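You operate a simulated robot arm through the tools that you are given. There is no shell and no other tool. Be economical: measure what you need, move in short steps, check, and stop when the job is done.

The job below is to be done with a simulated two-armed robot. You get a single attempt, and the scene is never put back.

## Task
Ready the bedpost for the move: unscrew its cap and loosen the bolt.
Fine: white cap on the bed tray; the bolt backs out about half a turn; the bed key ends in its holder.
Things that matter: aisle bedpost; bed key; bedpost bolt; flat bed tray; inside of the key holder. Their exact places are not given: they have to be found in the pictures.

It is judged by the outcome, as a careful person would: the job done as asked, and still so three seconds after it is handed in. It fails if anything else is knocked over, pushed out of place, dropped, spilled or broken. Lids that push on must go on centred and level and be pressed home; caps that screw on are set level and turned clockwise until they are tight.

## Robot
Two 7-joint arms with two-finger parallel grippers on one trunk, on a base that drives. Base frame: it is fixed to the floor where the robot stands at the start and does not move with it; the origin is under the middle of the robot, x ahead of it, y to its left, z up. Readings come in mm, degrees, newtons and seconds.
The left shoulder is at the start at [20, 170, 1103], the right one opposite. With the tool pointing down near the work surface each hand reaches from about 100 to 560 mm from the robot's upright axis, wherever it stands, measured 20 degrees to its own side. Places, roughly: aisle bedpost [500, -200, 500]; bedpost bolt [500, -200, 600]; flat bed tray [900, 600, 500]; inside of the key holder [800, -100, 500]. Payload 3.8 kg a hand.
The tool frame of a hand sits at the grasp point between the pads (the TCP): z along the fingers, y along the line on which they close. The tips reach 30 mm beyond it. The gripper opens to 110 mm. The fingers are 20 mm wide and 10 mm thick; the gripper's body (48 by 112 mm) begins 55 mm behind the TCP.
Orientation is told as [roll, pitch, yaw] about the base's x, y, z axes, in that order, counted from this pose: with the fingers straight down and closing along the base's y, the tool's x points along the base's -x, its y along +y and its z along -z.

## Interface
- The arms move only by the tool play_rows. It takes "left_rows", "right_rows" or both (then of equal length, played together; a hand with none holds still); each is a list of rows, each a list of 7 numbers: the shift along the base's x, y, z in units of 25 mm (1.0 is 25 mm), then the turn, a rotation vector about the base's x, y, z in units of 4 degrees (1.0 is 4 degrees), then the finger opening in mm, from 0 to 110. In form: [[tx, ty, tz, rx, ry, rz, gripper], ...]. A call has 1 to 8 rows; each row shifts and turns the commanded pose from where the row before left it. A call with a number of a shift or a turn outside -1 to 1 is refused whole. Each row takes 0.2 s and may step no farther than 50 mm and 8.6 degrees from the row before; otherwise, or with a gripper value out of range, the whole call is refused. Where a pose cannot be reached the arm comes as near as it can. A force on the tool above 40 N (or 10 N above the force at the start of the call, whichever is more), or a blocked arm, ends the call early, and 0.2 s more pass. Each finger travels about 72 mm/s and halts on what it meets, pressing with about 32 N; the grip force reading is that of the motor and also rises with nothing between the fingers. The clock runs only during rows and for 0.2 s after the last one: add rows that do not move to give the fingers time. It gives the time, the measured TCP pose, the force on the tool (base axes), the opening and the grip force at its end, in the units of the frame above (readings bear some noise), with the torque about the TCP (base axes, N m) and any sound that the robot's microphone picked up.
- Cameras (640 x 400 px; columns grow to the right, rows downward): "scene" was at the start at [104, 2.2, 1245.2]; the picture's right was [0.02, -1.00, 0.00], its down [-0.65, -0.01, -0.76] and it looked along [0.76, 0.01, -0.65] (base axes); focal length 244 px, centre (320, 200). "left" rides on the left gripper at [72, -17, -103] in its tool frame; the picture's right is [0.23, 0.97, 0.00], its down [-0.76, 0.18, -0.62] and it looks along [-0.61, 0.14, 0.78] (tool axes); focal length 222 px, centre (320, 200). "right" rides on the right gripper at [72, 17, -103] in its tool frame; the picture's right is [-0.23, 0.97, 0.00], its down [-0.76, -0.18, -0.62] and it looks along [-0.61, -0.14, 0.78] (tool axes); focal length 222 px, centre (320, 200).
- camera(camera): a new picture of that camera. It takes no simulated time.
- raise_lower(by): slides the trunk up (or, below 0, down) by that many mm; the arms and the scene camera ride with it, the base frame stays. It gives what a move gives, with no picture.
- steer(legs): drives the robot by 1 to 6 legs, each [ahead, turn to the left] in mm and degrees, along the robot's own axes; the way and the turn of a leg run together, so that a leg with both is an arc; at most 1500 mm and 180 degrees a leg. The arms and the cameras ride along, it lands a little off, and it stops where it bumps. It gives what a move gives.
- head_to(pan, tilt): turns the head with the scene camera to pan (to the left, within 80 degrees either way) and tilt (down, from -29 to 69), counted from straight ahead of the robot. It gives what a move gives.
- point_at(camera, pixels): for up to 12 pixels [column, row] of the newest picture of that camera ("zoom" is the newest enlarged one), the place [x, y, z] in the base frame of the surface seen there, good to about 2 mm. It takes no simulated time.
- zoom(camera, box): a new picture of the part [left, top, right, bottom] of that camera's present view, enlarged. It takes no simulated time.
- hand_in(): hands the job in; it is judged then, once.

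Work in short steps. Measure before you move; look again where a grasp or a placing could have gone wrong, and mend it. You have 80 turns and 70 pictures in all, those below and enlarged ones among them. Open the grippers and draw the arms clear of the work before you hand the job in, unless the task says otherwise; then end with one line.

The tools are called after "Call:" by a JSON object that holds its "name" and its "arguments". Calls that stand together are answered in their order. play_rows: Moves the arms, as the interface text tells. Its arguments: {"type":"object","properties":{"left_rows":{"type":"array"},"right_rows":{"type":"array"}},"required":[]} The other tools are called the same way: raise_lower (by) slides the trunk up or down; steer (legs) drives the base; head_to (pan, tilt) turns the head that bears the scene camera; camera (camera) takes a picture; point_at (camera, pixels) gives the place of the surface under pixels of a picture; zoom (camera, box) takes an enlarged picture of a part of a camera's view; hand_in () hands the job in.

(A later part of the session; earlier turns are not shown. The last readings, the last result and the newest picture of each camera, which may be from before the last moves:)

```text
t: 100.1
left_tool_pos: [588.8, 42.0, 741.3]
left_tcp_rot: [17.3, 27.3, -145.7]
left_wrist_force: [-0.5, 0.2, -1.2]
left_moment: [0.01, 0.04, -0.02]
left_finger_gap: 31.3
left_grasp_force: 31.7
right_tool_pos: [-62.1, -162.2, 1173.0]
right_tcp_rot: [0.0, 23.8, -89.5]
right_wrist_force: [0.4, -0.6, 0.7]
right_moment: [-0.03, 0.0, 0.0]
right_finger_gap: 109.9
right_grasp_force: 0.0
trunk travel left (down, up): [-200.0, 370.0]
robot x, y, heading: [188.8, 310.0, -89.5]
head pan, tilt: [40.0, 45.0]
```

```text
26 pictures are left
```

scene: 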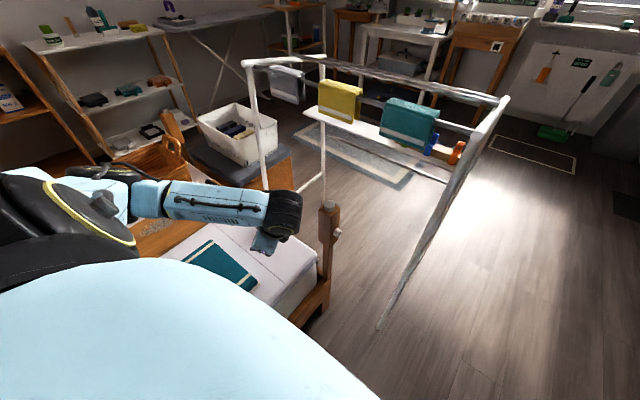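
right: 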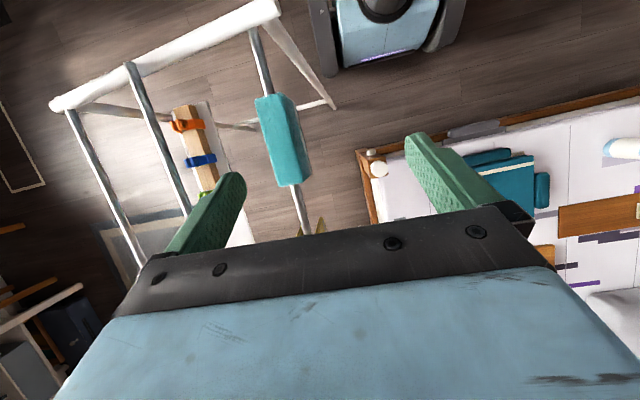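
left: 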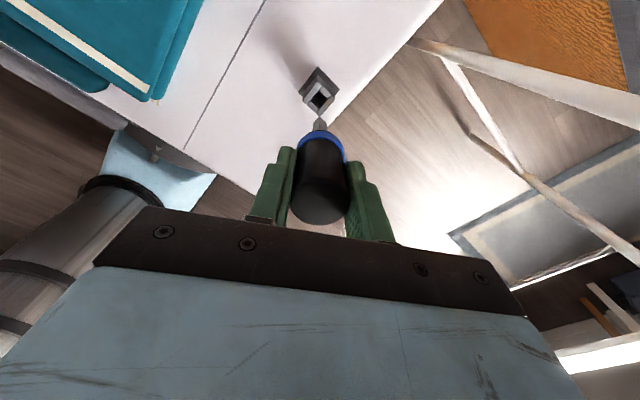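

Clear of the post so far. I continue pulling back in −x while pitching, then swing over to the bolt's line.

Call:
{"name": "play_rows", "arguments": {"left_rows": [[-1, -0.3, 0, 0, -1, 0, 26], [-1, -0.3, 0, 0, -1, 0, 26], [-1, -0.3, 0, 0, -1, 0, 26], [-1, -0.3, 0, 0, -1, 0, 26], [-1, -0.3, 0, 0, -1, 0, 26], [-1, -0.3, 0, 0, -1, 0, 26], [-1, -0.3, 0, 0, -1, 0, 26], [-1, -0.3, 0, 0, -1, 0, 26]]}}

Call:
{"name": "play_rows", "arguments": {"left_rows": [[-0.8, -0.4, 0, 0, -1, 0, 26], [-0.8, -0.4, 0, 0, -1, 0, 26], [-0.4, -0.5, 0, 0, -1, 0, 26], [0, -0.5, 0, 0, -1, 0, 26], [0, -0.5, 0, 0, -1, 0, 26], [0, -0.5, 0, 0, -1, 0, 26], [0, -0.5, 0, 0, -0.5, 0, 26]]}}

Call:
{"name": "camera", "arguments": {"camera": "scene"}}

Call:
{"name": "camera", "arguments": {"camera": "left"}}

```text
t: 101.9
left_tool_pos: [387.6, -18.8, 741.0]
left_tcp_rot: [45.9, 51.2, -127.1]
left_wrist_force: [0.3, -0.8, -0.2]
left_moment: [0.0, 0.0, 0.02]
left_finger_gap: 31.0
left_grasp_force: 31.7
right_tool_pos: [-62.4, -161.8, 1173.2]
right_tcp_rot: [0.0, 23.8, -89.4]
right_wrist_force: [0.8, 0.0, -0.7]
right_moment: [0.02, 0.02, -0.03]
right_finger_gap: 109.9
right_grasp_force: 0.0
trunk travel left (down, up): [-200.0, 370.0]
robot x, y, heading: [184.3, 311.8, -89.3]
head pan, tilt: [40.0, 45.0]
```

```text
t: 103.5
left_tool_pos: [349.8, -67.6, 744.0]
left_tcp_rot: [69.6, 58.4, -107.9]
left_wrist_force: [-0.5, 0.2, -0.8]
left_moment: [-0.02, 0.03, 0.0]
left_finger_gap: 31.4
left_grasp_force: 31.9
left hand out of reach, approached as far as the arm can: row 4, 5, 6, 7
right_tool_pos: [-62.8, -162.0, 1173.6]
right_tcp_rot: [-0.1, 23.8, -89.6]
right_wrist_force: [0.8, -0.4, 0.2]
right_moment: [0.03, 0.0, -0.01]
right_finger_gap: 110.0
right_grasp_force: 0.0
trunk travel left (down, up): [-200.0, 370.0]
robot x, y, heading: [182.6, 311.4, -89.3]
head pan, tilt: [40.0, 45.0]
```

```text
25 pictures are left
```

scene: 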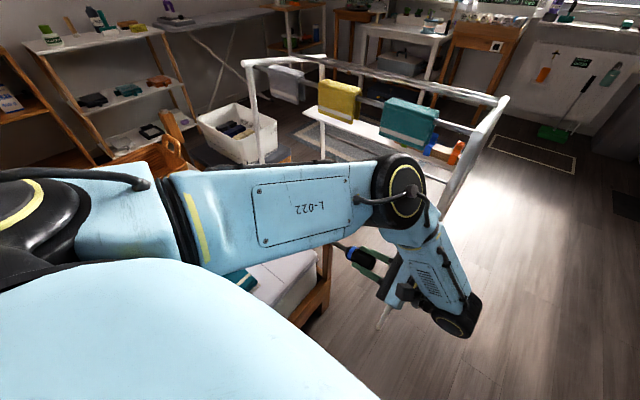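

```text
24 pictures are left
```

left: 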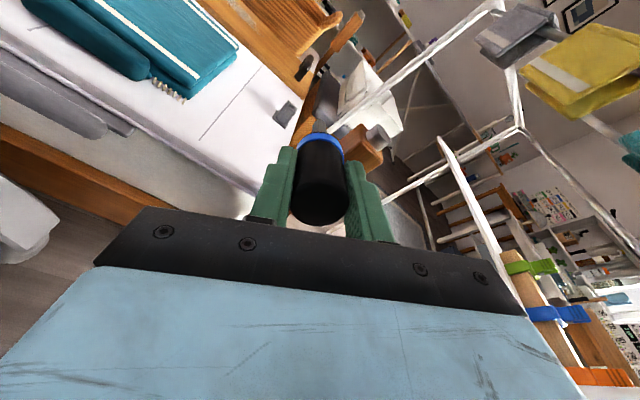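

The arm cannot finish here: the elbow folds awkwardly because the shoulder is too far to the bed side. I check the elbow and wrist heights, so I can raise the trunk and relocate to stand behind the bolt line, facing +x.

Call:
{"name": "point_at", "arguments": {"camera": "scene", "pixels": [[400, 190], [420, 235], [455, 320], [440, 270], [385, 290], [350, 255]]}}

Call:
{"name": "raise_lower", "arguments": {"by": 350}}

Call:
{"name": "steer", "arguments": {"legs": [[0, -5], [130, 0], [0, 11], [-130, 0], [0, 137.5]]}}

Call:
{"name": "camera", "arguments": {"camera": "right"}}

```text
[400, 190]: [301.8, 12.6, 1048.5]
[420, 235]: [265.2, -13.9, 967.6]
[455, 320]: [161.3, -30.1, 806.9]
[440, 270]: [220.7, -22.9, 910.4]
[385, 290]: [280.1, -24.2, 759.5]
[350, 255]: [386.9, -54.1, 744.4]
```

```text
t: 106.9
left_tool_pos: [349.0, -66.7, 1093.9]
left_tcp_rot: [69.6, 58.3, -107.9]
left_wrist_force: [0.3, 0.2, -1.0]
left_moment: [-0.02, 0.02, 0.0]
left_finger_gap: 30.9
left_grasp_force: 32.1
right_tool_pos: [-62.6, -161.7, 1522.4]
right_tcp_rot: [0.0, 23.8, -89.6]
right_wrist_force: [-0.2, -0.2, 0.2]
right_moment: [-0.02, 0.0, -0.02]
right_finger_gap: 110.0
right_grasp_force: 0.1
trunk travel left (down, up): [-550.0, 20.0]
robot x, y, heading: [187.0, 309.7, -89.7]
head pan, tilt: [40.0, 45.0]
```

```text
t: 115.9
left_tool_pos: [274.0, 706.1, 1093.2]
left_tcp_rot: [69.6, 58.3, 33.2]
left_wrist_force: [0.1, 0.7, -1.1]
left_moment: [-0.01, -0.04, 0.0]
left_finger_gap: 31.1
left_grasp_force: 32.0
right_tool_pos: [655.7, 522.1, 1522.8]
right_tcp_rot: [0.0, 23.8, 51.7]
right_wrist_force: [0.1, -0.5, 0.1]
right_moment: [0.0, 0.0, -0.01]
right_finger_gap: 110.0
right_grasp_force: 0.2
trunk travel left (down, up): [-550.0, 20.0]
robot x, y, heading: [164.6, 308.4, 51.8]
head pan, tilt: [40.0, 45.0]
```

```text
23 pictures are left
```

right: 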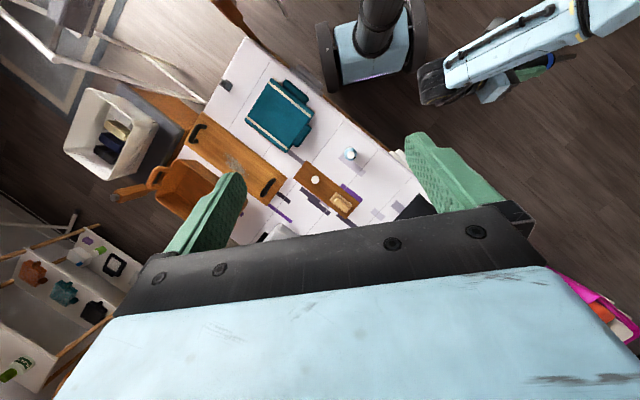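

The base is clear of the bed and the floor behind looks free. I back up to about (−150,−95) and face +x.

Call:
{"name": "steer", "arguments": {"legs": [[-510, 0], [0, -51.8]]}}

Call:
{"name": "play_rows", "arguments": {"left_rows": [[0, 0, 0, 0, 0, -1, 26], [0, 0, 0, 0, 0, -1, 26], [0, 0, 0, 0, 0, -1, 26], [0, 0, 0, 0, 0, -1, 26], [0, 0, 0, 0, 0, -1, 26], [0, 0, 0, 0, 0, -1, 26], [0, 0, 0, 0, 0, -1, 26], [0, 0, 0, 0, 0, -1, 26]]}}

Call:
{"name": "play_rows", "arguments": {"left_rows": [[0, 0, 0, 0, 0, -1, 26], [0, 0, 0, 0, 0, -1, 26], [0, 0, 0, 0, 0, -1, 26], [0, 0, 0, 0, 0, -1, 26], [0, 0, 0, 0, 0, -1, 26], [0, 0, 0, 0, 0, -1, 26], [0, 0, 0, 0, 0, -1, 26], [0, 0, 0, 0, 0, -1, 26]]}}

Call:
{"name": "play_rows", "arguments": {"left_rows": [[0, 0, 0, 0, 0, -1, 26], [0, 0, 0, 0, 0, -1, 26], [0, 0, 0, 0, 0, -1, 26], [0, 0, 0, 0, 0, -1, 26], [0, 0, 0, 0, 0, -1, 26], [0, 0, 0, 0, 0, -1, 26]]}}

Call:
{"name": "camera", "arguments": {"camera": "scene"}}

```text
t: 121.2
left_tool_pos: [227.1, 73.6, 1094.6]
left_tcp_rot: [69.6, 58.3, -18.0]
left_wrist_force: [0.0, 1.0, -1.0]
left_moment: [-0.03, -0.05, -0.01]
left_finger_gap: 30.9
left_grasp_force: 31.5
right_tool_pos: [320.4, -339.4, 1523.3]
right_tcp_rot: [0.0, 23.8, 0.4]
right_wrist_force: [-0.8, 0.7, 0.3]
right_moment: [0.02, 0.0, 0.01]
right_finger_gap: 110.0
right_grasp_force: 0.0
trunk travel left (down, up): [-550.0, 20.0]
robot x, y, heading: [-151.2, -86.2, 0.2]
head pan, tilt: [40.0, 45.0]
```

```text
t: 123.0
left_tool_pos: [227.1, 73.3, 1093.7]
left_tcp_rot: [68.8, 58.2, -50.7]
left_wrist_force: [0.4, -0.1, -0.7]
left_moment: [0.02, 0.04, -0.02]
left_finger_gap: 30.6
left_grasp_force: 31.9
right_tool_pos: [319.0, -337.9, 1522.8]
right_tcp_rot: [-0.1, 23.8, 0.3]
right_wrist_force: [-0.1, 0.0, -0.5]
right_moment: [0.0, -0.01, -0.01]
right_finger_gap: 109.9
right_grasp_force: 0.1
trunk travel left (down, up): [-550.0, 20.0]
robot x, y, heading: [-156.3, -86.1, 0.1]
head pan, tilt: [40.0, 45.0]
```

```text
t: 124.8
left_tool_pos: [260.0, 65.4, 1093.9]
left_tcp_rot: [69.2, 58.4, -82.5]
left_wrist_force: [-0.3, 0.4, -1.3]
left_moment: [0.02, 0.03, 0.0]
left_finger_gap: 30.8
left_grasp_force: 32.2
left hand out of reach, approached as far as the arm can: row 1, 2, 3, 4, 5, 6
right_tool_pos: [320.1, -337.5, 1523.6]
right_tcp_rot: [-0.1, 23.9, 0.3]
right_wrist_force: [0.3, 0.4, 0.1]
right_moment: [0.02, -0.01, -0.02]
right_finger_gap: 110.1
right_grasp_force: 0.1
trunk travel left (down, up): [-550.0, 20.0]
robot x, y, heading: [-152.3, -88.1, 0.5]
head pan, tilt: [40.0, 45.0]
```

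```text
t: 126.2
left_tool_pos: [258.1, 66.5, 1094.1]
left_tcp_rot: [69.5, 58.4, -106.0]
left_wrist_force: [0.2, -0.1, -1.8]
left_moment: [0.01, 0.0, -0.02]
left_finger_gap: 30.8
left_grasp_force: 32.4
right_tool_pos: [319.8, -339.1, 1522.5]
right_tcp_rot: [-0.1, 23.9, 0.3]
right_wrist_force: [0.2, -0.1, 0.4]
right_moment: [0.0, 0.01, -0.02]
right_finger_gap: 110.1
right_grasp_force: 0.0
trunk travel left (down, up): [-550.0, 20.0]
robot x, y, heading: [-151.5, -86.8, 0.3]
head pan, tilt: [40.0, 45.0]
```

```text
22 pictures are left
```

scene: 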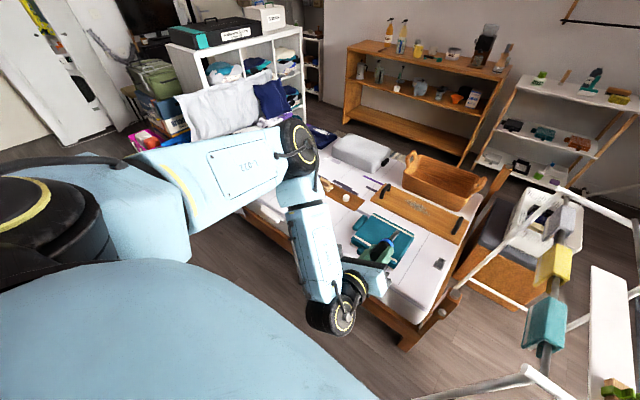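

The arm is now nicely arranged, with the key pointing nearly along +x. I square the tool up while moving to the bolt's line, then lower the trunk.

Call:
{"name": "play_rows", "arguments": {"left_rows": [[0.2, -1, 0, 0, -0.33, -0.05, 26], [0.2, -1, 0, 0, -0.33, -0.05, 26], [0.2, -1, 0, 0, -0.33, -0.05, 26], [0.2, -1, 0, 0, -0.33, -0.05, 26], [0.2, -1, 0, 0, -0.33, -0.05, 26], [0.2, -1, 0, 0, -0.33, -0.05, 26], [0.2, -1, 0, 0, -0.33, -0.05, 26], [0.2, -1, 0, 0, -0.31, -0.05, 26]]}}

Call:
{"name": "raise_lower", "arguments": {"by": -440}}

Call:
{"name": "camera", "arguments": {"camera": "left"}}

Call:
{"name": "head_to", "arguments": {"pan": -5, "tilt": 40}}

Call:
{"name": "camera", "arguments": {"camera": "scene"}}

```text
t: 128.0
left_tool_pos: [299.2, -136.6, 1094.2]
left_tcp_rot: [89.9, 60.0, -90.2]
left_wrist_force: [0.3, -0.4, -0.8]
left_moment: [0.0, 0.02, 0.01]
left_finger_gap: 30.6
left_grasp_force: 32.3
right_tool_pos: [319.5, -340.3, 1523.2]
right_tcp_rot: [0.0, 23.8, 0.2]
right_wrist_force: [0.4, -0.1, -0.7]
right_moment: [0.05, 0.01, -0.02]
right_finger_gap: 109.9
right_grasp_force: 0.0
trunk travel left (down, up): [-550.0, 20.0]
robot x, y, heading: [-152.3, -88.5, 0.3]
head pan, tilt: [40.0, 45.0]
```

```text
refused: -440 is not a number from -400 to 400
```

```text
21 pictures are left
```

left: 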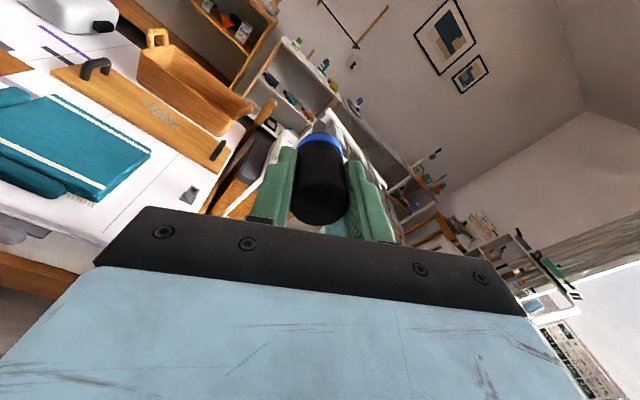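

```text
t: 129.1
left_tool_pos: [298.4, -135.4, 1094.5]
left_tcp_rot: [89.9, 59.8, -90.2]
left_wrist_force: [-0.8, 0.6, -1.1]
left_moment: [0.0, 0.03, 0.02]
left_finger_gap: 31.0
left_grasp_force: 32.3
right_tool_pos: [319.1, -339.3, 1522.9]
right_tcp_rot: [-0.1, 23.8, 0.3]
right_wrist_force: [1.0, -0.5, -0.1]
right_moment: [-0.01, -0.01, 0.0]
right_finger_gap: 109.9
right_grasp_force: 0.0
trunk travel left (down, up): [-550.0, 20.0]
robot x, y, heading: [-152.8, -89.2, 0.2]
head pan, tilt: [-5.0, 40.0]
```

```text
20 pictures are left
```

scene: 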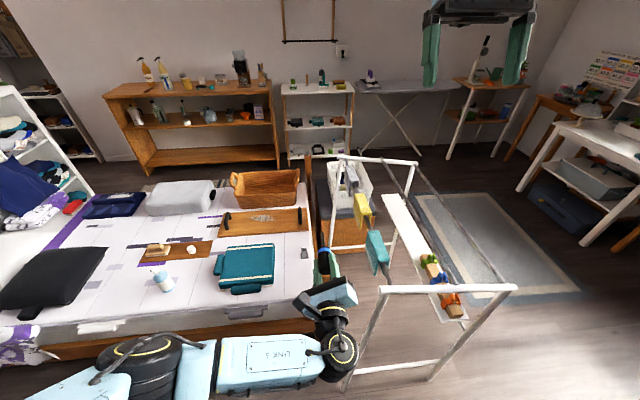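

The tool now points along +x squarely, and the forearm is clear of the frame. I lower the trunk 400 mm and look at the bolt.

Call:
{"name": "raise_lower", "arguments": {"by": -400}}

Call:
{"name": "play_rows", "arguments": {"left_rows": [[0, -0.3, -0.7, 0, 0, 0, 26], [0, -0.3, -0.7, 0, 0, 0, 26], [0, -0.3, -0.7, 0, 0, 0, 26], [0, -0.1, -0.6, 0, 0, 0, 26]]}}

Call:
{"name": "camera", "arguments": {"camera": "scene"}}

Call:
{"name": "camera", "arguments": {"camera": "left"}}

```text
t: 132.9
left_tool_pos: [299.0, -134.5, 693.1]
left_tcp_rot: [89.8, 59.8, -90.2]
left_wrist_force: [-0.2, 0.2, -0.7]
left_moment: [0.02, -0.01, -0.02]
left_finger_gap: 30.9
left_grasp_force: 31.8
right_tool_pos: [319.4, -338.2, 1123.0]
right_tcp_rot: [-0.2, 23.7, 0.2]
right_wrist_force: [-0.4, -0.7, -0.3]
right_moment: [0.0, -0.03, 0.01]
right_finger_gap: 109.9
right_grasp_force: 0.1
trunk travel left (down, up): [-150.0, 420.0]
robot x, y, heading: [-152.1, -87.9, 0.3]
head pan, tilt: [-5.0, 40.0]
```

```text
t: 133.9
left_tool_pos: [298.9, -160.5, 625.6]
left_tcp_rot: [89.9, 59.9, -90.2]
left_wrist_force: [-0.3, -0.1, -0.5]
left_moment: [-0.01, 0.05, 0.0]
left_finger_gap: 30.9
left_grasp_force: 31.4
right_tool_pos: [318.8, -338.9, 1122.8]
right_tcp_rot: [0.1, 23.8, 0.3]
right_wrist_force: [0.3, 0.1, -0.5]
right_moment: [0.0, -0.02, 0.02]
right_finger_gap: 110.2
right_grasp_force: 0.1
trunk travel left (down, up): [-150.0, 420.0]
robot x, y, heading: [-155.3, -87.0, 0.3]
head pan, tilt: [-5.0, 40.0]
```

```text
19 pictures are left
```

scene: 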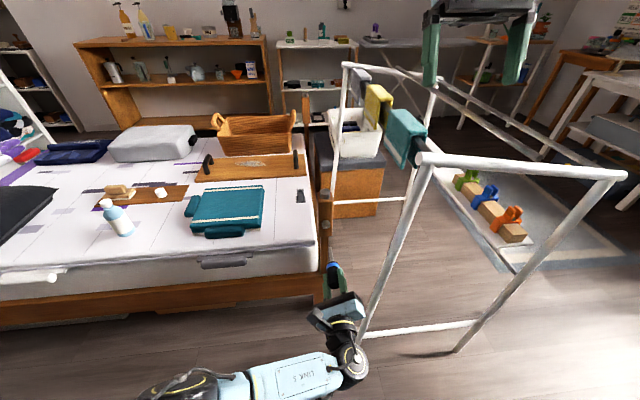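

```text
18 pictures are left
```

left: 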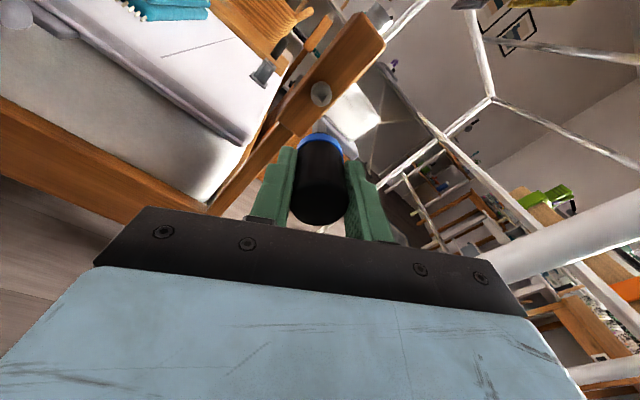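

The bolt head shows at (321,93) in the left camera. I zoom on it for its centre and socket angle, and check the wrist's distance from the frame leg.

Call:
{"name": "point_at", "arguments": {"camera": "scene", "pixels": [[364, 360], [350, 335], [366, 330], [335, 270]]}}

Call:
{"name": "zoom", "arguments": {"camera": "left", "box": [290, 70, 354, 134]}}

Call:
{"name": "point_at", "arguments": {"camera": "zoom", "pixels": [[290, 120], [320, 140], [340, 160], [320, 110], [300, 160], [350, 120], [320, 180], [320, 330]]}}

```text
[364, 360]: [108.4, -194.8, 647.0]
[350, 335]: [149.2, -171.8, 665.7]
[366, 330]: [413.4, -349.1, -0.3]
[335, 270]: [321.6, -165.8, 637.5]
```

```text
6.25 times, centred on (322, 102) of left
```

zoom: 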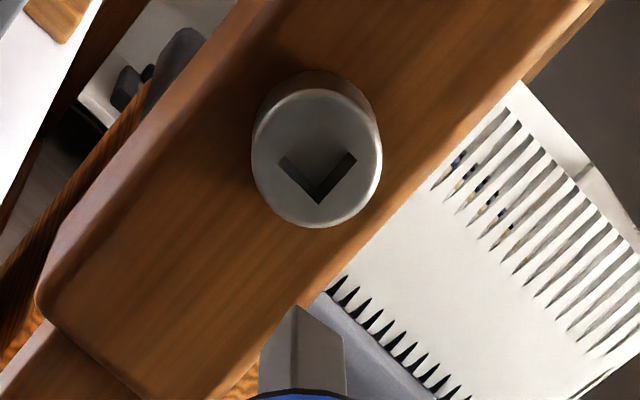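

```text
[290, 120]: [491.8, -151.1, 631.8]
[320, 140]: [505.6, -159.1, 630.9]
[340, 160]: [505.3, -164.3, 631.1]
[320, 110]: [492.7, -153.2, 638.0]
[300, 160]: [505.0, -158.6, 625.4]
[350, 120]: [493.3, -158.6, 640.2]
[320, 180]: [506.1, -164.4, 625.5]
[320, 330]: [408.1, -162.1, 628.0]
```

The bolt's centre is about (y −160.6, z 627.8), its face at x≈492, and the socket angle matches the bit. I advance 72 mm with a small correction so the tip stops ~12 mm short, then compare up close.

Call:
{"name": "play_rows", "arguments": {"left_rows": [[1, 0.03, 0.1, 0, 0, 0, 26], [1, 0, 0, 0, 0, 0, 26], [0.88, 0, 0, 0, 0, 0, 26], [0, 0, 0, 0, 0, 0, 26]]}}

Call:
{"name": "zoom", "arguments": {"camera": "left", "box": [290, 90, 354, 154]}}

Call:
{"name": "point_at", "arguments": {"camera": "zoom", "pixels": [[320, 60], [290, 80], [350, 80], [300, 180], [300, 220], [280, 240], [330, 240], [300, 240], [300, 200], [260, 150], [380, 150]]}}

```text
t: 134.9
left_tool_pos: [371.7, -159.8, 630.5]
left_tcp_rot: [89.8, 59.9, -90.1]
left_wrist_force: [0.6, 0.4, -1.2]
left_moment: [0.0, 0.0, -0.02]
left_finger_gap: 30.8
left_grasp_force: 31.8
right_tool_pos: [318.6, -338.6, 1123.2]
right_tcp_rot: [0.0, 23.8, 0.2]
right_wrist_force: [0.2, -0.5, -0.2]
right_moment: [0.0, 0.01, 0.02]
right_finger_gap: 109.9
right_grasp_force: 0.1
trunk travel left (down, up): [-150.0, 420.0]
robot x, y, heading: [-154.9, -85.9, 0.5]
head pan, tilt: [-5.0, 40.0]
```

```text
6.25 times, centred on (322, 122) of left
```

zoom: 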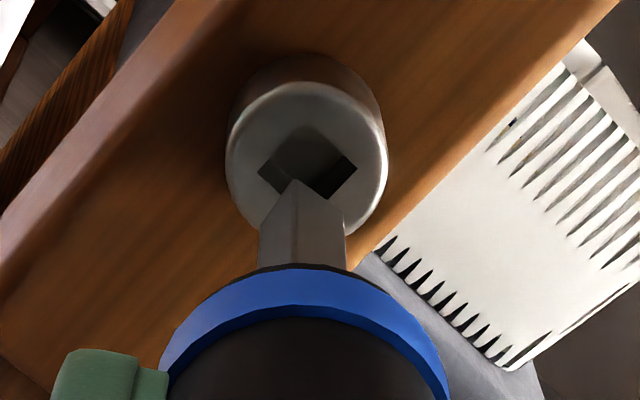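

```text
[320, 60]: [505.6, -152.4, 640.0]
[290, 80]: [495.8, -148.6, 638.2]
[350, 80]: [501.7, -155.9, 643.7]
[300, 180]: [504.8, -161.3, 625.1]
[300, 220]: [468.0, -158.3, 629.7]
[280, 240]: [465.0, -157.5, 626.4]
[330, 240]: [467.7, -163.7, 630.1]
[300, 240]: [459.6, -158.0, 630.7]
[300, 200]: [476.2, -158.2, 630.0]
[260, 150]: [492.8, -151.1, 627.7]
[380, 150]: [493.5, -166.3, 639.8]
```

By measure and projection the bit must shift about +1.5 mm in y and +2.4 mm in z to meet the socket centre. I apply that and advance to just short of the face, then look again.

Call:
{"name": "play_rows", "arguments": {"left_rows": [[0, 0.06, 0.097, 0, 0, 0, 26], [0.3, 0, 0, 0, 0, 0, 26], [0.1, 0, 0, 0, 0, 0, 26], [0, 0, 0, 0, 0, 0, 26]]}}

Call:
{"name": "zoom", "arguments": {"camera": "left", "box": [300, 95, 340, 135]}}

```text
t: 135.9
left_tool_pos: [377.7, -152.9, 626.8]
left_tcp_rot: [89.6, 60.3, -90.3]
left_wrist_force: [-24.8, -6.1, 2.0]
left_moment: [0.0, -0.29, -0.66]
left_finger_gap: 31.0
left_grasp_force: 32.0
right_tool_pos: [317.8, -339.0, 1123.2]
right_tcp_rot: [-0.1, 23.7, 0.3]
right_wrist_force: [-0.3, -0.4, -0.4]
right_moment: [-0.03, 0.07, -0.03]
right_finger_gap: 110.0
right_grasp_force: 0.2
trunk travel left (down, up): [-150.0, 420.0]
robot x, y, heading: [-154.4, -86.1, 0.5]
head pan, tilt: [-5.0, 40.0]
```

```text
10.00 times, centred on (320, 115) of left
```

zoom: 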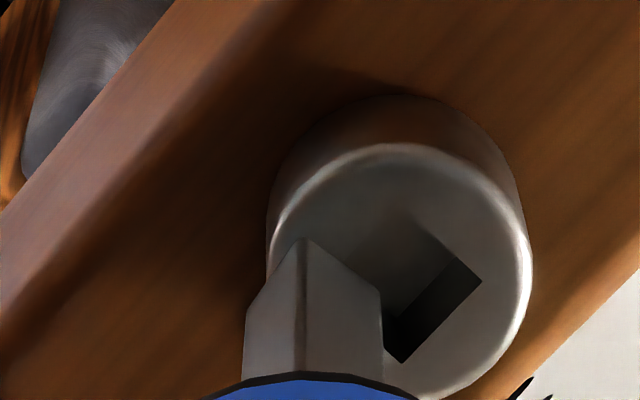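

The tip touched the face early (the tip is ~112 mm beyond the TCP) and slid sideways. I back off 8 mm and look again.

Call:
{"name": "play_rows", "arguments": {"left_rows": [[-0.3, 0, 0, 0, 0, 0, 26], [-0.1, 0, 0, 0, 0, 0, 26], [0, 0, 0, 0, 0, 0, 26], [0, 0, 0, 0, 0, 0, 26]]}}

Call:
{"name": "zoom", "arguments": {"camera": "left", "box": [300, 95, 340, 135]}}

Call:
{"name": "point_at", "arguments": {"camera": "zoom", "pixels": [[270, 200], [500, 200], [320, 120], [400, 110], [290, 300], [300, 330], [340, 340], [270, 340]]}}

```text
t: 136.9
left_tool_pos: [371.6, -158.1, 631.4]
left_tcp_rot: [89.9, 59.8, -90.2]
left_wrist_force: [0.2, -1.2, -1.3]
left_moment: [0.0, 0.0, 0.01]
left_finger_gap: 31.1
left_grasp_force: 31.8
right_tool_pos: [319.3, -339.1, 1123.9]
right_tcp_rot: [0.0, 23.8, 0.3]
right_wrist_force: [1.0, -0.6, -1.1]
right_moment: [-0.02, -0.02, -0.03]
right_finger_gap: 109.8
right_grasp_force: 0.1
trunk travel left (down, up): [-150.0, 420.0]
robot x, y, heading: [-152.6, -86.7, 0.2]
head pan, tilt: [-5.0, 40.0]
```

```text
10.00 times, centred on (320, 115) of left
```

zoom: 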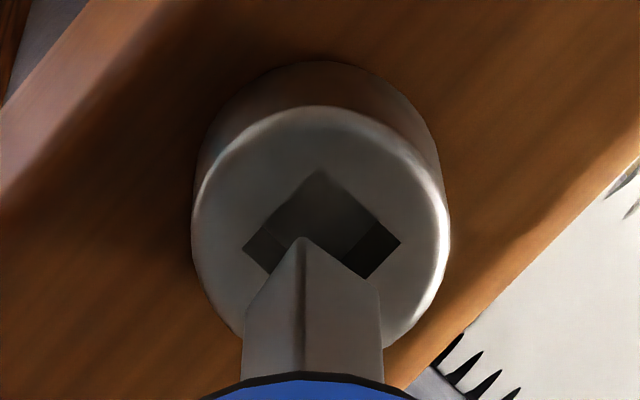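

```text
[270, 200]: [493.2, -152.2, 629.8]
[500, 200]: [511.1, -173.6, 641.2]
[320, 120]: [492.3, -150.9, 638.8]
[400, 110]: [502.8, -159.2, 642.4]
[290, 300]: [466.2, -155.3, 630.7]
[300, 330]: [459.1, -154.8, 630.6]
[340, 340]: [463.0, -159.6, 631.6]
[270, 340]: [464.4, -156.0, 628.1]
```

The bit is turned about 9° counter-clockwise relative to the socket and sits about 2 mm low. I rotate +9° about x, shift (+0.8,+2.1) mm, advance 4 mm and compare again.

Call:
{"name": "play_rows", "arguments": {"left_rows": [[0, 0.032, 0.084, 0.75, 0, 0, 26], [0, 0, 0, 0.75, 0, 0, 26], [0, 0, 0, 0.75, 0, 0, 26], [0.16, 0, 0, 0, 0, 0, 26], [0, 0, 0, 0, 0, 0, 26]]}}

Call:
{"name": "zoom", "arguments": {"camera": "left", "box": [300, 95, 340, 135]}}

```text
t: 138.1
left_tool_pos: [375.4, -156.8, 633.0]
left_tcp_rot: [89.7, 68.9, -90.3]
left_wrist_force: [0.2, 0.8, -0.9]
left_moment: [-0.02, 0.0, 0.0]
left_finger_gap: 30.8
left_grasp_force: 32.3
right_tool_pos: [320.2, -340.0, 1123.4]
right_tcp_rot: [0.0, 23.9, 0.4]
right_wrist_force: [0.2, 0.6, 0.4]
right_moment: [0.01, -0.03, 0.0]
right_finger_gap: 110.0
right_grasp_force: 0.1
trunk travel left (down, up): [-150.0, 420.0]
robot x, y, heading: [-152.9, -86.7, 0.3]
head pan, tilt: [-5.0, 40.0]
```

```text
10.00 times, centred on (320, 115) of left
```

zoom: 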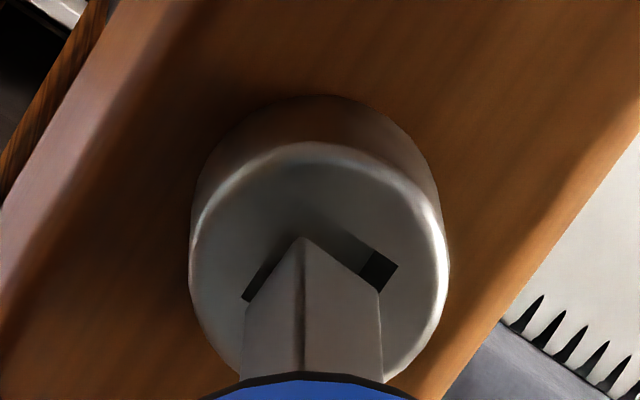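

Angles now match. The bit needs about 0.65 mm to the right in the picture (−0.47 y, +0.44 z), then I push in slowly by ~6 mm to see whether it enters.

Call:
{"name": "play_rows", "arguments": {"left_rows": [[0, -0.019, 0.018, 0, 0, 0, 26], [0.08, 0, 0, 0, 0, 0, 26], [0.08, 0, 0, 0, 0, 0, 26], [0.08, 0, 0, 0, 0, 0, 26], [0, 0, 0, 0, 0, 0, 26]]}}

Call:
{"name": "zoom", "arguments": {"camera": "left", "box": [300, 95, 340, 135]}}

```text
t: 139.3
left_tool_pos: [380.4, -157.3, 633.5]
left_tcp_rot: [89.7, 68.9, -90.3]
left_wrist_force: [-0.3, 0.0, -0.5]
left_moment: [-0.01, -0.02, -0.02]
left_finger_gap: 30.9
left_grasp_force: 32.2
right_tool_pos: [319.9, -339.4, 1123.5]
right_tcp_rot: [-0.1, 23.8, 0.3]
right_wrist_force: [-0.4, -0.8, 0.4]
right_moment: [-0.02, 0.0, 0.02]
right_finger_gap: 109.8
right_grasp_force: 0.1
trunk travel left (down, up): [-150.0, 420.0]
robot x, y, heading: [-150.3, -89.4, 0.4]
head pan, tilt: [-5.0, 40.0]
```

```text
10.00 times, centred on (320, 115) of left
```

zoom: 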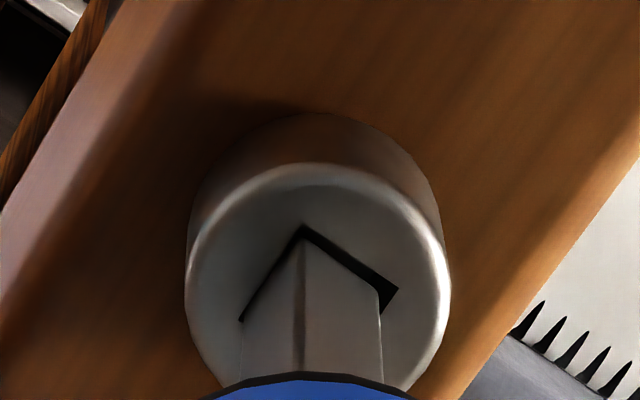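

The bit is entering with no force. I nudge 0.5 mm more right and push in 9 mm further.

Call:
{"name": "play_rows", "arguments": {"left_rows": [[0.06, -0.014, 0.014, 0, 0, 0, 26], [0.08, 0, 0, 0, 0, 0, 26], [0.08, 0, 0, 0, 0, 0, 26], [0.08, 0, 0, 0, 0, 0, 26], [0.06, 0, 0, 0, 0, 0, 26], [0, 0, 0, 0, 0, 0, 26]]}}

Call:
{"name": "zoom", "arguments": {"camera": "left", "box": [300, 95, 340, 135]}}

```text
t: 140.7
left_tool_pos: [385.3, -145.8, 623.1]
left_tcp_rot: [88.5, 70.3, -91.3]
left_wrist_force: [-18.1, -17.8, 11.8]
left_moment: [-0.21, -1.38, -2.15]
left_finger_gap: 36.8
left_grasp_force: 32.3
right_tool_pos: [316.9, -340.1, 1124.3]
right_tcp_rot: [0.0, 23.7, 0.4]
right_wrist_force: [-0.1, 0.2, -0.7]
right_moment: [0.03, -0.01, -0.02]
right_finger_gap: 110.1
right_grasp_force: 0.0
trunk travel left (down, up): [-150.0, 420.0]
robot x, y, heading: [-150.6, -87.7, 0.5]
head pan, tilt: [-5.0, 40.0]
```

```text
10.00 times, centred on (320, 115) of left
```

zoom: 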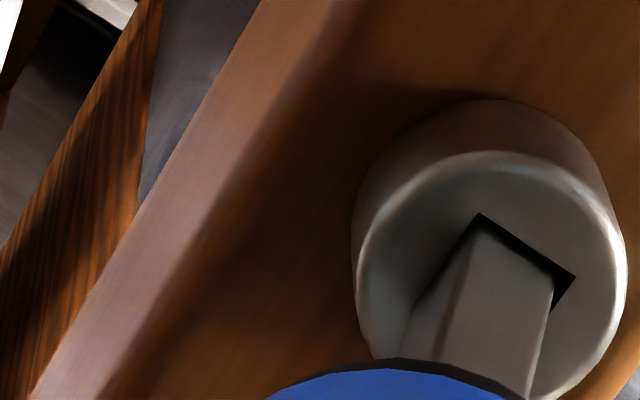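

The hand got pushed aside to +y while the bit is partly in; something (perhaps the wrist against the frame leg) is interfering. I retreat 9 mm and look at the scene.

Call:
{"name": "play_rows", "arguments": {"left_rows": [[-0.12, 0, 0, 0, 0, 0, 26], [-0.12, 0, 0, 0, 0, 0, 26], [-0.12, 0, 0, 0, 0, 0, 26], [0, 0, 0, 0, 0, 0, 26]]}}

Call:
{"name": "camera", "arguments": {"camera": "scene"}}

Call:
{"name": "zoom", "arguments": {"camera": "left", "box": [280, 90, 360, 240]}}

```text
t: 141.7
left_tool_pos: [380.5, -158.0, 635.1]
left_tcp_rot: [89.8, 68.8, -90.0]
left_wrist_force: [1.1, 1.0, -2.8]
left_moment: [0.02, 0.33, 0.08]
left_finger_gap: 31.1
left_grasp_force: 31.9
right_tool_pos: [320.6, -338.5, 1123.7]
right_tcp_rot: [-0.2, 23.7, 0.3]
right_wrist_force: [-0.6, -0.1, 0.1]
right_moment: [-0.01, -0.01, 0.03]
right_finger_gap: 110.2
right_grasp_force: 0.1
trunk travel left (down, up): [-150.0, 420.0]
robot x, y, heading: [-154.0, -86.9, 0.4]
head pan, tilt: [-5.0, 40.0]
```

```text
10 pictures are left
```

scene: 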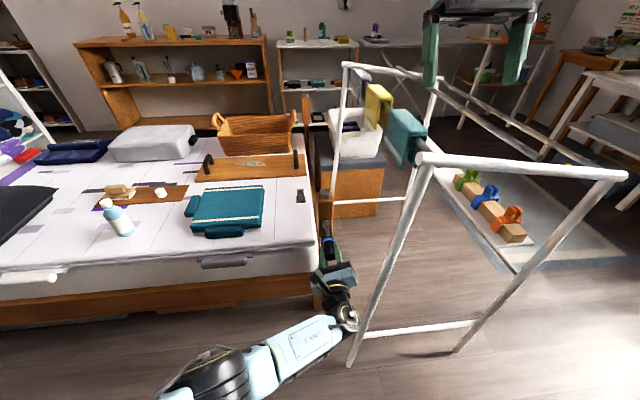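

```text
2.67 times, centred on (320, 165) of left
```

zoom: 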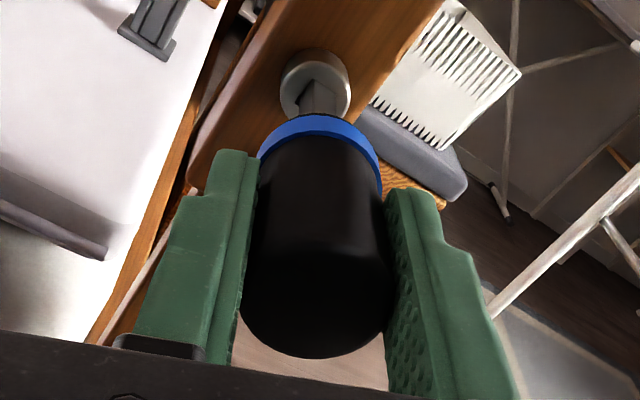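

The wrist joint at (352,318) is right beside the frame leg. I measure the clearance and whether the frame leg moved.

Call:
{"name": "point_at", "arguments": {"camera": "scene", "pixels": [[354, 320], [348, 305], [350, 330], [335, 300], [372, 310], [380, 285], [356, 350], [416, 170], [425, 158], [620, 175]]}}

Call:
{"name": "zoom", "arguments": {"camera": "scene", "box": [290, 230, 410, 370]}}

```text
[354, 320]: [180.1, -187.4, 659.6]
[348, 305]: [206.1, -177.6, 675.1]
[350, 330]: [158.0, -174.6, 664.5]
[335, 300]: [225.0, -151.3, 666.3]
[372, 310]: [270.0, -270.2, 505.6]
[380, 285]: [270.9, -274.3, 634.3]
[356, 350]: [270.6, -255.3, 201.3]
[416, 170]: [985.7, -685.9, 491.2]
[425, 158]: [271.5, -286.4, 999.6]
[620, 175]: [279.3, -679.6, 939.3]
```

```text
2.86 times, centred on (350, 300) of scene
```

zoom: 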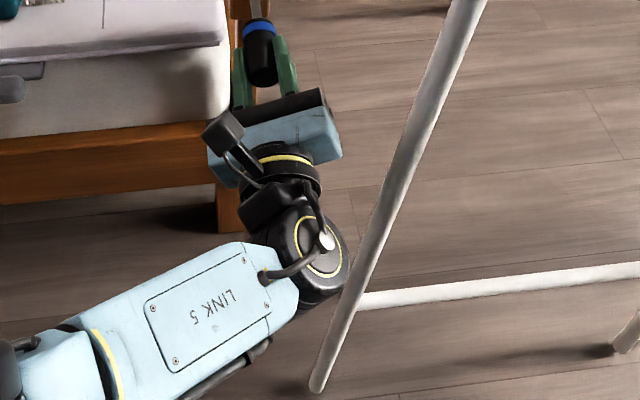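

The frame leg is ~70 mm from the wrist and has not moved, so the deflection came from the bit catching the socket rim. I look closely once more.

Call:
{"name": "zoom", "arguments": {"camera": "left", "box": [300, 95, 340, 135]}}

Call:
{"name": "point_at", "arguments": {"camera": "zoom", "pixels": [[300, 260], [300, 290], [300, 320], [270, 330], [340, 330], [270, 300], [340, 300], [215, 270], [420, 270], [310, 200], [390, 340]]}}

```text
10.00 times, centred on (320, 115) of left
```

zoom: 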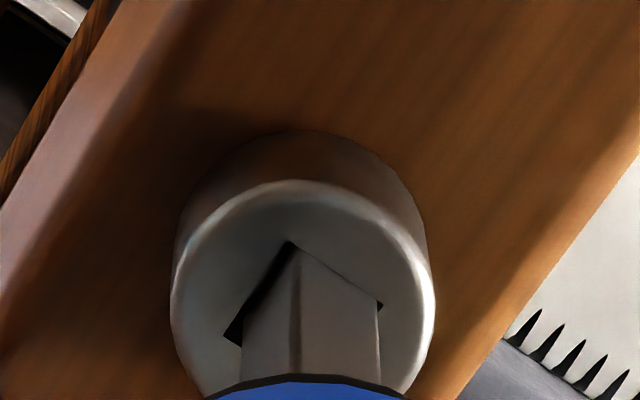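

```text
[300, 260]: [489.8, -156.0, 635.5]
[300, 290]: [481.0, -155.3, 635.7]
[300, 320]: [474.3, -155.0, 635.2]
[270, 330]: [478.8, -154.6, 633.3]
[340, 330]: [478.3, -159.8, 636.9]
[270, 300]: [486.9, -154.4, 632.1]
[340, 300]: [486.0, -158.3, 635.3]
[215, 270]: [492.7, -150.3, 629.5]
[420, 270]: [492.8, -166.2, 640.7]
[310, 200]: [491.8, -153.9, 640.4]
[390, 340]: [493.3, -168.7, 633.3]
```

The bit is inside the rim, touching the socket's upper-right wall with slack at the lower left. I shift (+0.15,−0.9) mm and push in 5 mm, checking the drift.

Call:
{"name": "play_rows", "arguments": {"left_rows": [[0, 0.006, -0.036, 0, 0, 0, 26], [0, 0, 0, 0, 0, 0, 26], [0.06, 0, 0, 0, 0, 0, 26], [0.06, 0, 0, 0, 0, 0, 26], [0.06, 0, 0, 0, 0, 0, 26], [0, 0, 0, 0, 0, 0, 26]]}}

```text
t: 143.1
left_tool_pos: [382.1, -152.2, 626.5]
left_tcp_rot: [89.4, 69.8, -90.7]
left_wrist_force: [-15.9, -19.3, 10.4]
left_moment: [-0.2, -1.16, -2.14]
left_finger_gap: 33.6
left_grasp_force: 31.7
right_tool_pos: [317.6, -340.5, 1123.4]
right_tcp_rot: [0.0, 23.6, 0.3]
right_wrist_force: [0.2, -0.6, -0.8]
right_moment: [-0.03, -0.01, 0.03]
right_finger_gap: 109.9
right_grasp_force: 0.0
trunk travel left (down, up): [-150.0, 420.0]
robot x, y, heading: [-151.2, -89.8, 0.3]
head pan, tilt: [-5.0, 40.0]
```

The hand drifts sideways whenever it advances past x≈382, which suggests the arm is near full stretch (shoulder to wrist ≈580 mm). I retreat 50 mm, pull the right hand back from the frame, lower the trunk 110 mm and re-raise the hand so the arm is less stretched.

Call:
{"name": "play_rows", "arguments": {"left_rows": [[-0.2, 0, 0, 0, 0, 0, 26], [-0.3, 0, 0, 0, 0, 0, 26], [-0.3, 0, 0, 0, 0, 0, 26], [-0.3, 0, 0, 0, 0, 0, 26], [-0.3, 0, 0, 0, 0, 0, 26], [-0.3, 0, 0, 0, 0, 0, 26], [-0.3, 0, 0, 0, 0, 0, 26], [0, 0, 0, 0, 0, 0, 26]], "right_rows": [[-1, 0, 0, 0, 0, 0, 110], [-1, 0, 0, 0, 0, 0, 110], [-1, 0, 0, 0, 0, 0, 110], [-1, 0, 0, 0, 0, 0, 110], [-1, 0, 0, 0, 0, 0, 110], [-1, 0, 0, 0, 0, 0, 110], [-1, 0, 0, 0, 0, 0, 110], [-1, 0, 0, 0, 0, 0, 110]]}}

Call:
{"name": "raise_lower", "arguments": {"by": -110}}

Call:
{"name": "play_rows", "arguments": {"left_rows": [[0, 0, 0.88, 0, 0, 0, 26], [0, 0, 0.88, 0, 0, 0, 26], [0, 0, 0.88, 0, 0, 0, 26], [0, 0, 0.88, 0, 0, 0, 26], [0, 0, 0.88, 0, 0, 0, 26], [0, 0, 0, 0, 0, 0, 26], [0, 0, 0, 0, 0, 0, 26]]}}

```text
t: 144.9
left_tool_pos: [336.6, -160.5, 632.9]
left_tcp_rot: [89.7, 69.0, -90.3]
left_wrist_force: [-0.4, 0.1, -1.6]
left_moment: [0.0, 0.03, 0.01]
left_finger_gap: 31.1
left_grasp_force: 32.1
right_tool_pos: [119.9, -337.7, 1122.9]
right_tcp_rot: [0.0, 23.7, 0.3]
right_wrist_force: [0.2, -0.5, -0.8]
right_moment: [-0.01, -0.02, 0.01]
right_finger_gap: 109.8
right_grasp_force: 0.1
trunk travel left (down, up): [-150.0, 420.0]
robot x, y, heading: [-154.4, -88.4, 0.1]
head pan, tilt: [-5.0, 40.0]
```

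```text
t: 146.3
left_tool_pos: [334.8, -158.6, 523.3]
left_tcp_rot: [89.8, 68.7, -90.2]
left_wrist_force: [0.0, 0.2, -0.7]
left_moment: [0.01, 0.04, 0.02]
left_finger_gap: 31.1
left_grasp_force: 32.2
right_tool_pos: [120.8, -339.5, 1013.9]
right_tcp_rot: [0.0, 23.7, 0.1]
right_wrist_force: [-0.5, -1.0, -0.4]
right_moment: [-0.01, -0.02, -0.02]
right_finger_gap: 110.0
right_grasp_force: 0.0
trunk travel left (down, up): [-40.0, 530.0]
robot x, y, heading: [-152.0, -87.7, 0.4]
head pan, tilt: [-5.0, 40.0]
```

```text
t: 147.9
left_tool_pos: [336.2, -157.2, 631.7]
left_tcp_rot: [89.7, 68.9, -90.3]
left_wrist_force: [0.9, 0.9, -1.5]
left_moment: [0.01, 0.05, 0.04]
left_finger_gap: 30.9
left_grasp_force: 32.9
right_tool_pos: [121.3, -338.4, 1013.3]
right_tcp_rot: [0.1, 23.7, 0.3]
right_wrist_force: [0.4, -0.6, -0.4]
right_moment: [-0.02, -0.01, 0.0]
right_finger_gap: 110.1
right_grasp_force: 0.0
trunk travel left (down, up): [-40.0, 530.0]
robot x, y, heading: [-151.6, -83.6, 0.2]
head pan, tilt: [-5.0, 40.0]
```

I re-approach to just inside the rim distance (x≈376) and compare closely.

Call:
{"name": "play_rows", "arguments": {"left_rows": [[0.8, 0, 0, 0, 0, 0, 26], [0.7, 0, 0, 0, 0, 0, 26], [0, 0, 0, 0, 0, 0, 26], [0, 0, 0, 0, 0, 0, 26]]}}

Call:
{"name": "zoom", "arguments": {"camera": "left", "box": [300, 95, 340, 135]}}

Call:
{"name": "point_at", "arguments": {"camera": "zoom", "pixels": [[302, 245], [302, 260], [302, 300], [302, 340], [330, 275], [270, 290], [330, 340], [270, 340]]}}

```text
t: 148.9
left_tool_pos: [373.1, -157.3, 632.3]
left_tcp_rot: [89.7, 68.8, -90.3]
left_wrist_force: [0.7, 0.6, -0.4]
left_moment: [0.03, 0.01, 0.01]
left_finger_gap: 31.0
left_grasp_force: 31.8
right_tool_pos: [120.9, -338.7, 1013.7]
right_tcp_rot: [0.1, 23.8, 0.4]
right_wrist_force: [-0.6, -0.1, -0.2]
right_moment: [0.01, -0.01, 0.01]
right_finger_gap: 109.8
right_grasp_force: 0.0
trunk travel left (down, up): [-40.0, 530.0]
robot x, y, heading: [-147.1, -90.3, 0.5]
head pan, tilt: [-5.0, 40.0]
```

```text
10.00 times, centred on (320, 115) of left
```

zoom: 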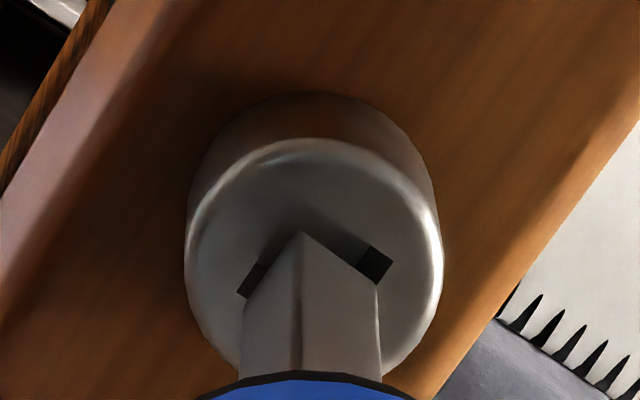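

```text
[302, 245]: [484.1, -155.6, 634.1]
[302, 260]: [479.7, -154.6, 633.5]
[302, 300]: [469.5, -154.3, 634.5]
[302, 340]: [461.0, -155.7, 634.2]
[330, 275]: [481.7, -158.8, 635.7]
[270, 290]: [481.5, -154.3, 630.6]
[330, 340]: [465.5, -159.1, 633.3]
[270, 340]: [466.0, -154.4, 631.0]
```

The projection puts the bit within 0.4 mm of the socket's centre, with angles matching. I nudge 0.3 mm and advance 9 mm, watching the drift.

Call:
{"name": "play_rows", "arguments": {"left_rows": [[0.06, -0.01, 0.008, 0, 0, 0, 26], [0.06, 0, 0, 0, 0, 0, 26], [0.06, 0, 0, 0, 0, 0, 26], [0.06, 0, 0, 0, 0, 0, 26], [0.06, 0, 0, 0, 0, 0, 26], [0.06, 0, 0, 0, 0, 0, 26], [0, 0, 0, 0, 0, 0, 26]]}}

```text
t: 150.3
left_tool_pos: [377.0, -160.3, 633.3]
left_tcp_rot: [89.8, 68.8, -90.3]
left_wrist_force: [-14.4, 3.5, 5.7]
left_moment: [-0.01, -0.61, 0.42]
left_finger_gap: 31.1
left_grasp_force: 32.0
right_tool_pos: [117.5, -337.6, 1014.3]
right_tcp_rot: [-0.1, 23.7, 0.3]
right_wrist_force: [-0.2, 0.5, -0.6]
right_moment: [0.04, -0.05, -0.01]
right_finger_gap: 109.9
right_grasp_force: 0.1
trunk travel left (down, up): [-40.0, 530.0]
robot x, y, heading: [-152.3, -88.0, 0.4]
head pan, tilt: [-5.0, 40.0]
stopped in row 7 (left hand): the force on the tool passed its limit at 42 N (the readings are from after the stop); the commanded pose is now the measured one
```

It now meets a stiff stop right at the face, so the tip is catching the rim. I look closely at this contact.

Call:
{"name": "zoom", "arguments": {"camera": "left", "box": [302, 100, 338, 136]}}

Call:
{"name": "point_at", "arguments": {"camera": "zoom", "pixels": [[302, 230], [302, 245], [302, 260], [302, 300], [260, 280], [345, 280], [200, 250], [430, 250], [240, 270], [400, 260]]}}

```text
11.11 times, centred on (320, 118) of left
```

zoom: 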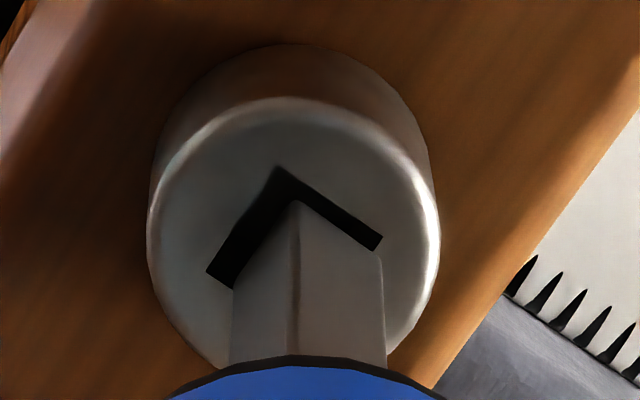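

```text
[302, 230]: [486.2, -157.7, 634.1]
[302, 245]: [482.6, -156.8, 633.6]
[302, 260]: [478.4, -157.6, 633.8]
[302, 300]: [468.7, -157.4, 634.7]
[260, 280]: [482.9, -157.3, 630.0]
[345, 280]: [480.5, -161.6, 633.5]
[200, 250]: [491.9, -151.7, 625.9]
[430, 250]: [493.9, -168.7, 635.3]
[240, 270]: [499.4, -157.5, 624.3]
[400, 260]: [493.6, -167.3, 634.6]
```

The tip sits ~1.2 mm right and 2 mm low of the socket centre here (bit mid (308,273) vs socket mid (295,256)). I back off 2 mm, shift (+2.2,+0.7) mm and advance gently.

Call:
{"name": "play_rows", "arguments": {"left_rows": [[-0.1, 0, 0, 0, 0, 0, 26], [0, 0.088, 0.027, 0, 0, 0, 26], [0, 0, 0, 0, 0, 0, 26], [0.06, 0, 0, 0, 0, 0, 26], [0.06, 0, 0, 0, 0, 0, 26], [0.06, 0, 0, 0, 0, 0, 26], [0, 0, 0, 0, 0, 0, 26]]}}

```text
t: 151.9
left_tool_pos: [377.3, -158.9, 631.3]
left_tcp_rot: [88.9, 68.8, -91.2]
left_wrist_force: [-11.6, 2.5, 2.4]
left_moment: [0.03, -0.34, 0.33]
left_finger_gap: 30.9
left_grasp_force: 32.0
right_tool_pos: [118.5, -338.9, 1014.3]
right_tcp_rot: [-0.2, 23.8, 0.3]
right_wrist_force: [-0.1, 0.0, 0.4]
right_moment: [0.0, -0.03, 0.0]
right_finger_gap: 109.9
right_grasp_force: 0.1
trunk travel left (down, up): [-40.0, 530.0]
robot x, y, heading: [-154.4, -87.9, 0.4]
head pan, tilt: [-5.0, 40.0]
stopped in row 7 (left hand): the force on the tool passed its limit at 41 N (the readings are from after the stop); the commanded pose is now the measured one
```

Still blocked; I take one more close look to see which edge is catching.

Call:
{"name": "zoom", "arguments": {"camera": "left", "box": [302, 100, 338, 136]}}

Call:
{"name": "point_at", "arguments": {"camera": "zoom", "pixels": [[299, 210], [299, 220], [299, 240], [299, 260], [250, 290], [345, 260], [260, 200], [230, 240], [380, 220], [340, 190]]}}

```text
11.11 times, centred on (320, 118) of left
```

zoom: 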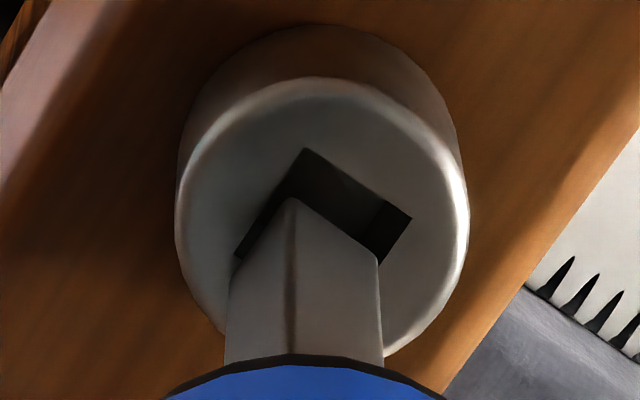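

```text
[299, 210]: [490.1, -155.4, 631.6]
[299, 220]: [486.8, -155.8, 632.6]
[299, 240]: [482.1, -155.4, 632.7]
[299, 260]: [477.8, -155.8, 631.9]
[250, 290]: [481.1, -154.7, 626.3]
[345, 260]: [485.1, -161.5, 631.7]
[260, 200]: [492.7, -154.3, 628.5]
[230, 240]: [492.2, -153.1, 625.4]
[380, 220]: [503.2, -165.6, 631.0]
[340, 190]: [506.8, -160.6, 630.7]
```

The tip is at the face plane, ~1.7 mm left and ~3.0 mm low of the socket centre in this picture. I back off 2.5 mm, apply (+0.8,+3.3) mm, and check once before entering.

Call:
{"name": "play_rows", "arguments": {"left_rows": [[-0.1, 0, 0, 0, 0, 0, 26], [0, 0.032, 0.132, 0, 0, 0, 26], [0, 0, 0, 0, 0, 0, 26], [0, 0, 0, 0, 0, 0, 26]]}}

Call:
{"name": "zoom", "arguments": {"camera": "left", "box": [302, 100, 338, 136]}}

Call:
{"name": "point_at", "arguments": {"camera": "zoom", "pixels": [[297, 210], [297, 220], [297, 240], [297, 260], [297, 300], [250, 290], [345, 260]]}}

```text
t: 152.9
left_tool_pos: [377.2, -158.2, 633.6]
left_tcp_rot: [88.5, 68.9, -91.5]
left_wrist_force: [-0.3, 0.5, -0.1]
left_moment: [0.02, 0.02, 0.03]
left_finger_gap: 31.2
left_grasp_force: 32.0
right_tool_pos: [119.8, -338.6, 1013.7]
right_tcp_rot: [-0.1, 23.9, 0.3]
right_wrist_force: [0.2, 0.0, -0.6]
right_moment: [0.02, -0.01, -0.01]
right_finger_gap: 110.1
right_grasp_force: 0.1
trunk travel left (down, up): [-40.0, 530.0]
robot x, y, heading: [-154.4, -86.6, 0.3]
head pan, tilt: [-5.0, 40.0]
```

```text
11.11 times, centred on (320, 118) of left
```

zoom: 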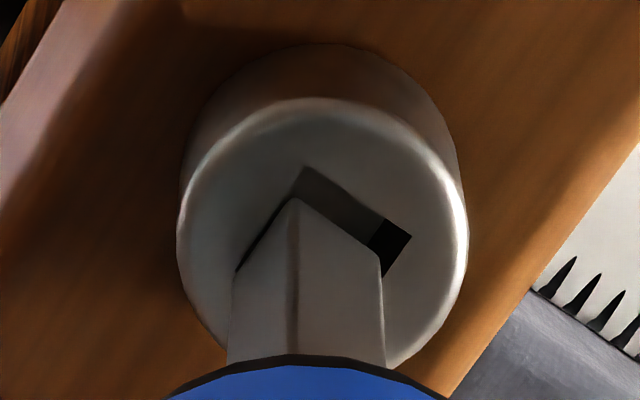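

```text
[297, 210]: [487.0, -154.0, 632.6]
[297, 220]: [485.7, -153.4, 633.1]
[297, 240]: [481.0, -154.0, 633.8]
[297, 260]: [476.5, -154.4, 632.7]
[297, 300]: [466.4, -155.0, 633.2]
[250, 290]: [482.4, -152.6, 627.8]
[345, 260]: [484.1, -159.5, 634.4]
```

The bit still needs 1.5 mm right and 0.7 mm up in the picture, plus about 4° counter-clockwise. I apply (−0.6,+1.5) mm and −4° about x, then advance 5 mm gently.

Call:
{"name": "play_rows", "arguments": {"left_rows": [[0, -0.024, 0.06, -0.5, 0, 0, 26], [0, 0, 0, -0.5, 0, 0, 26], [0, 0, 0, 0, 0, 0, 26], [0.05, 0, 0, 0, 0, 0, 26], [0.05, 0, 0, 0, 0, 0, 26], [0.05, 0, 0, 0, 0, 0, 26], [0.05, 0, 0, 0, 0, 0, 26], [0, 0, 0, 0, 0, 0, 26]]}}

```text
t: 154.7
left_tool_pos: [381.0, -158.6, 635.9]
left_tcp_rot: [88.8, 64.9, -91.3]
left_wrist_force: [0.0, 0.0, -1.3]
left_moment: [0.0, 0.07, 0.08]
left_finger_gap: 30.9
left_grasp_force: 32.3
right_tool_pos: [119.5, -339.9, 1013.4]
right_tcp_rot: [-0.2, 23.8, 0.3]
right_wrist_force: [0.1, -0.8, 0.6]
right_moment: [-0.02, 0.0, -0.02]
right_finger_gap: 110.0
right_grasp_force: 0.0
trunk travel left (down, up): [-40.0, 530.0]
robot x, y, heading: [-154.0, -87.1, 0.1]
head pan, tilt: [-5.0, 40.0]
```

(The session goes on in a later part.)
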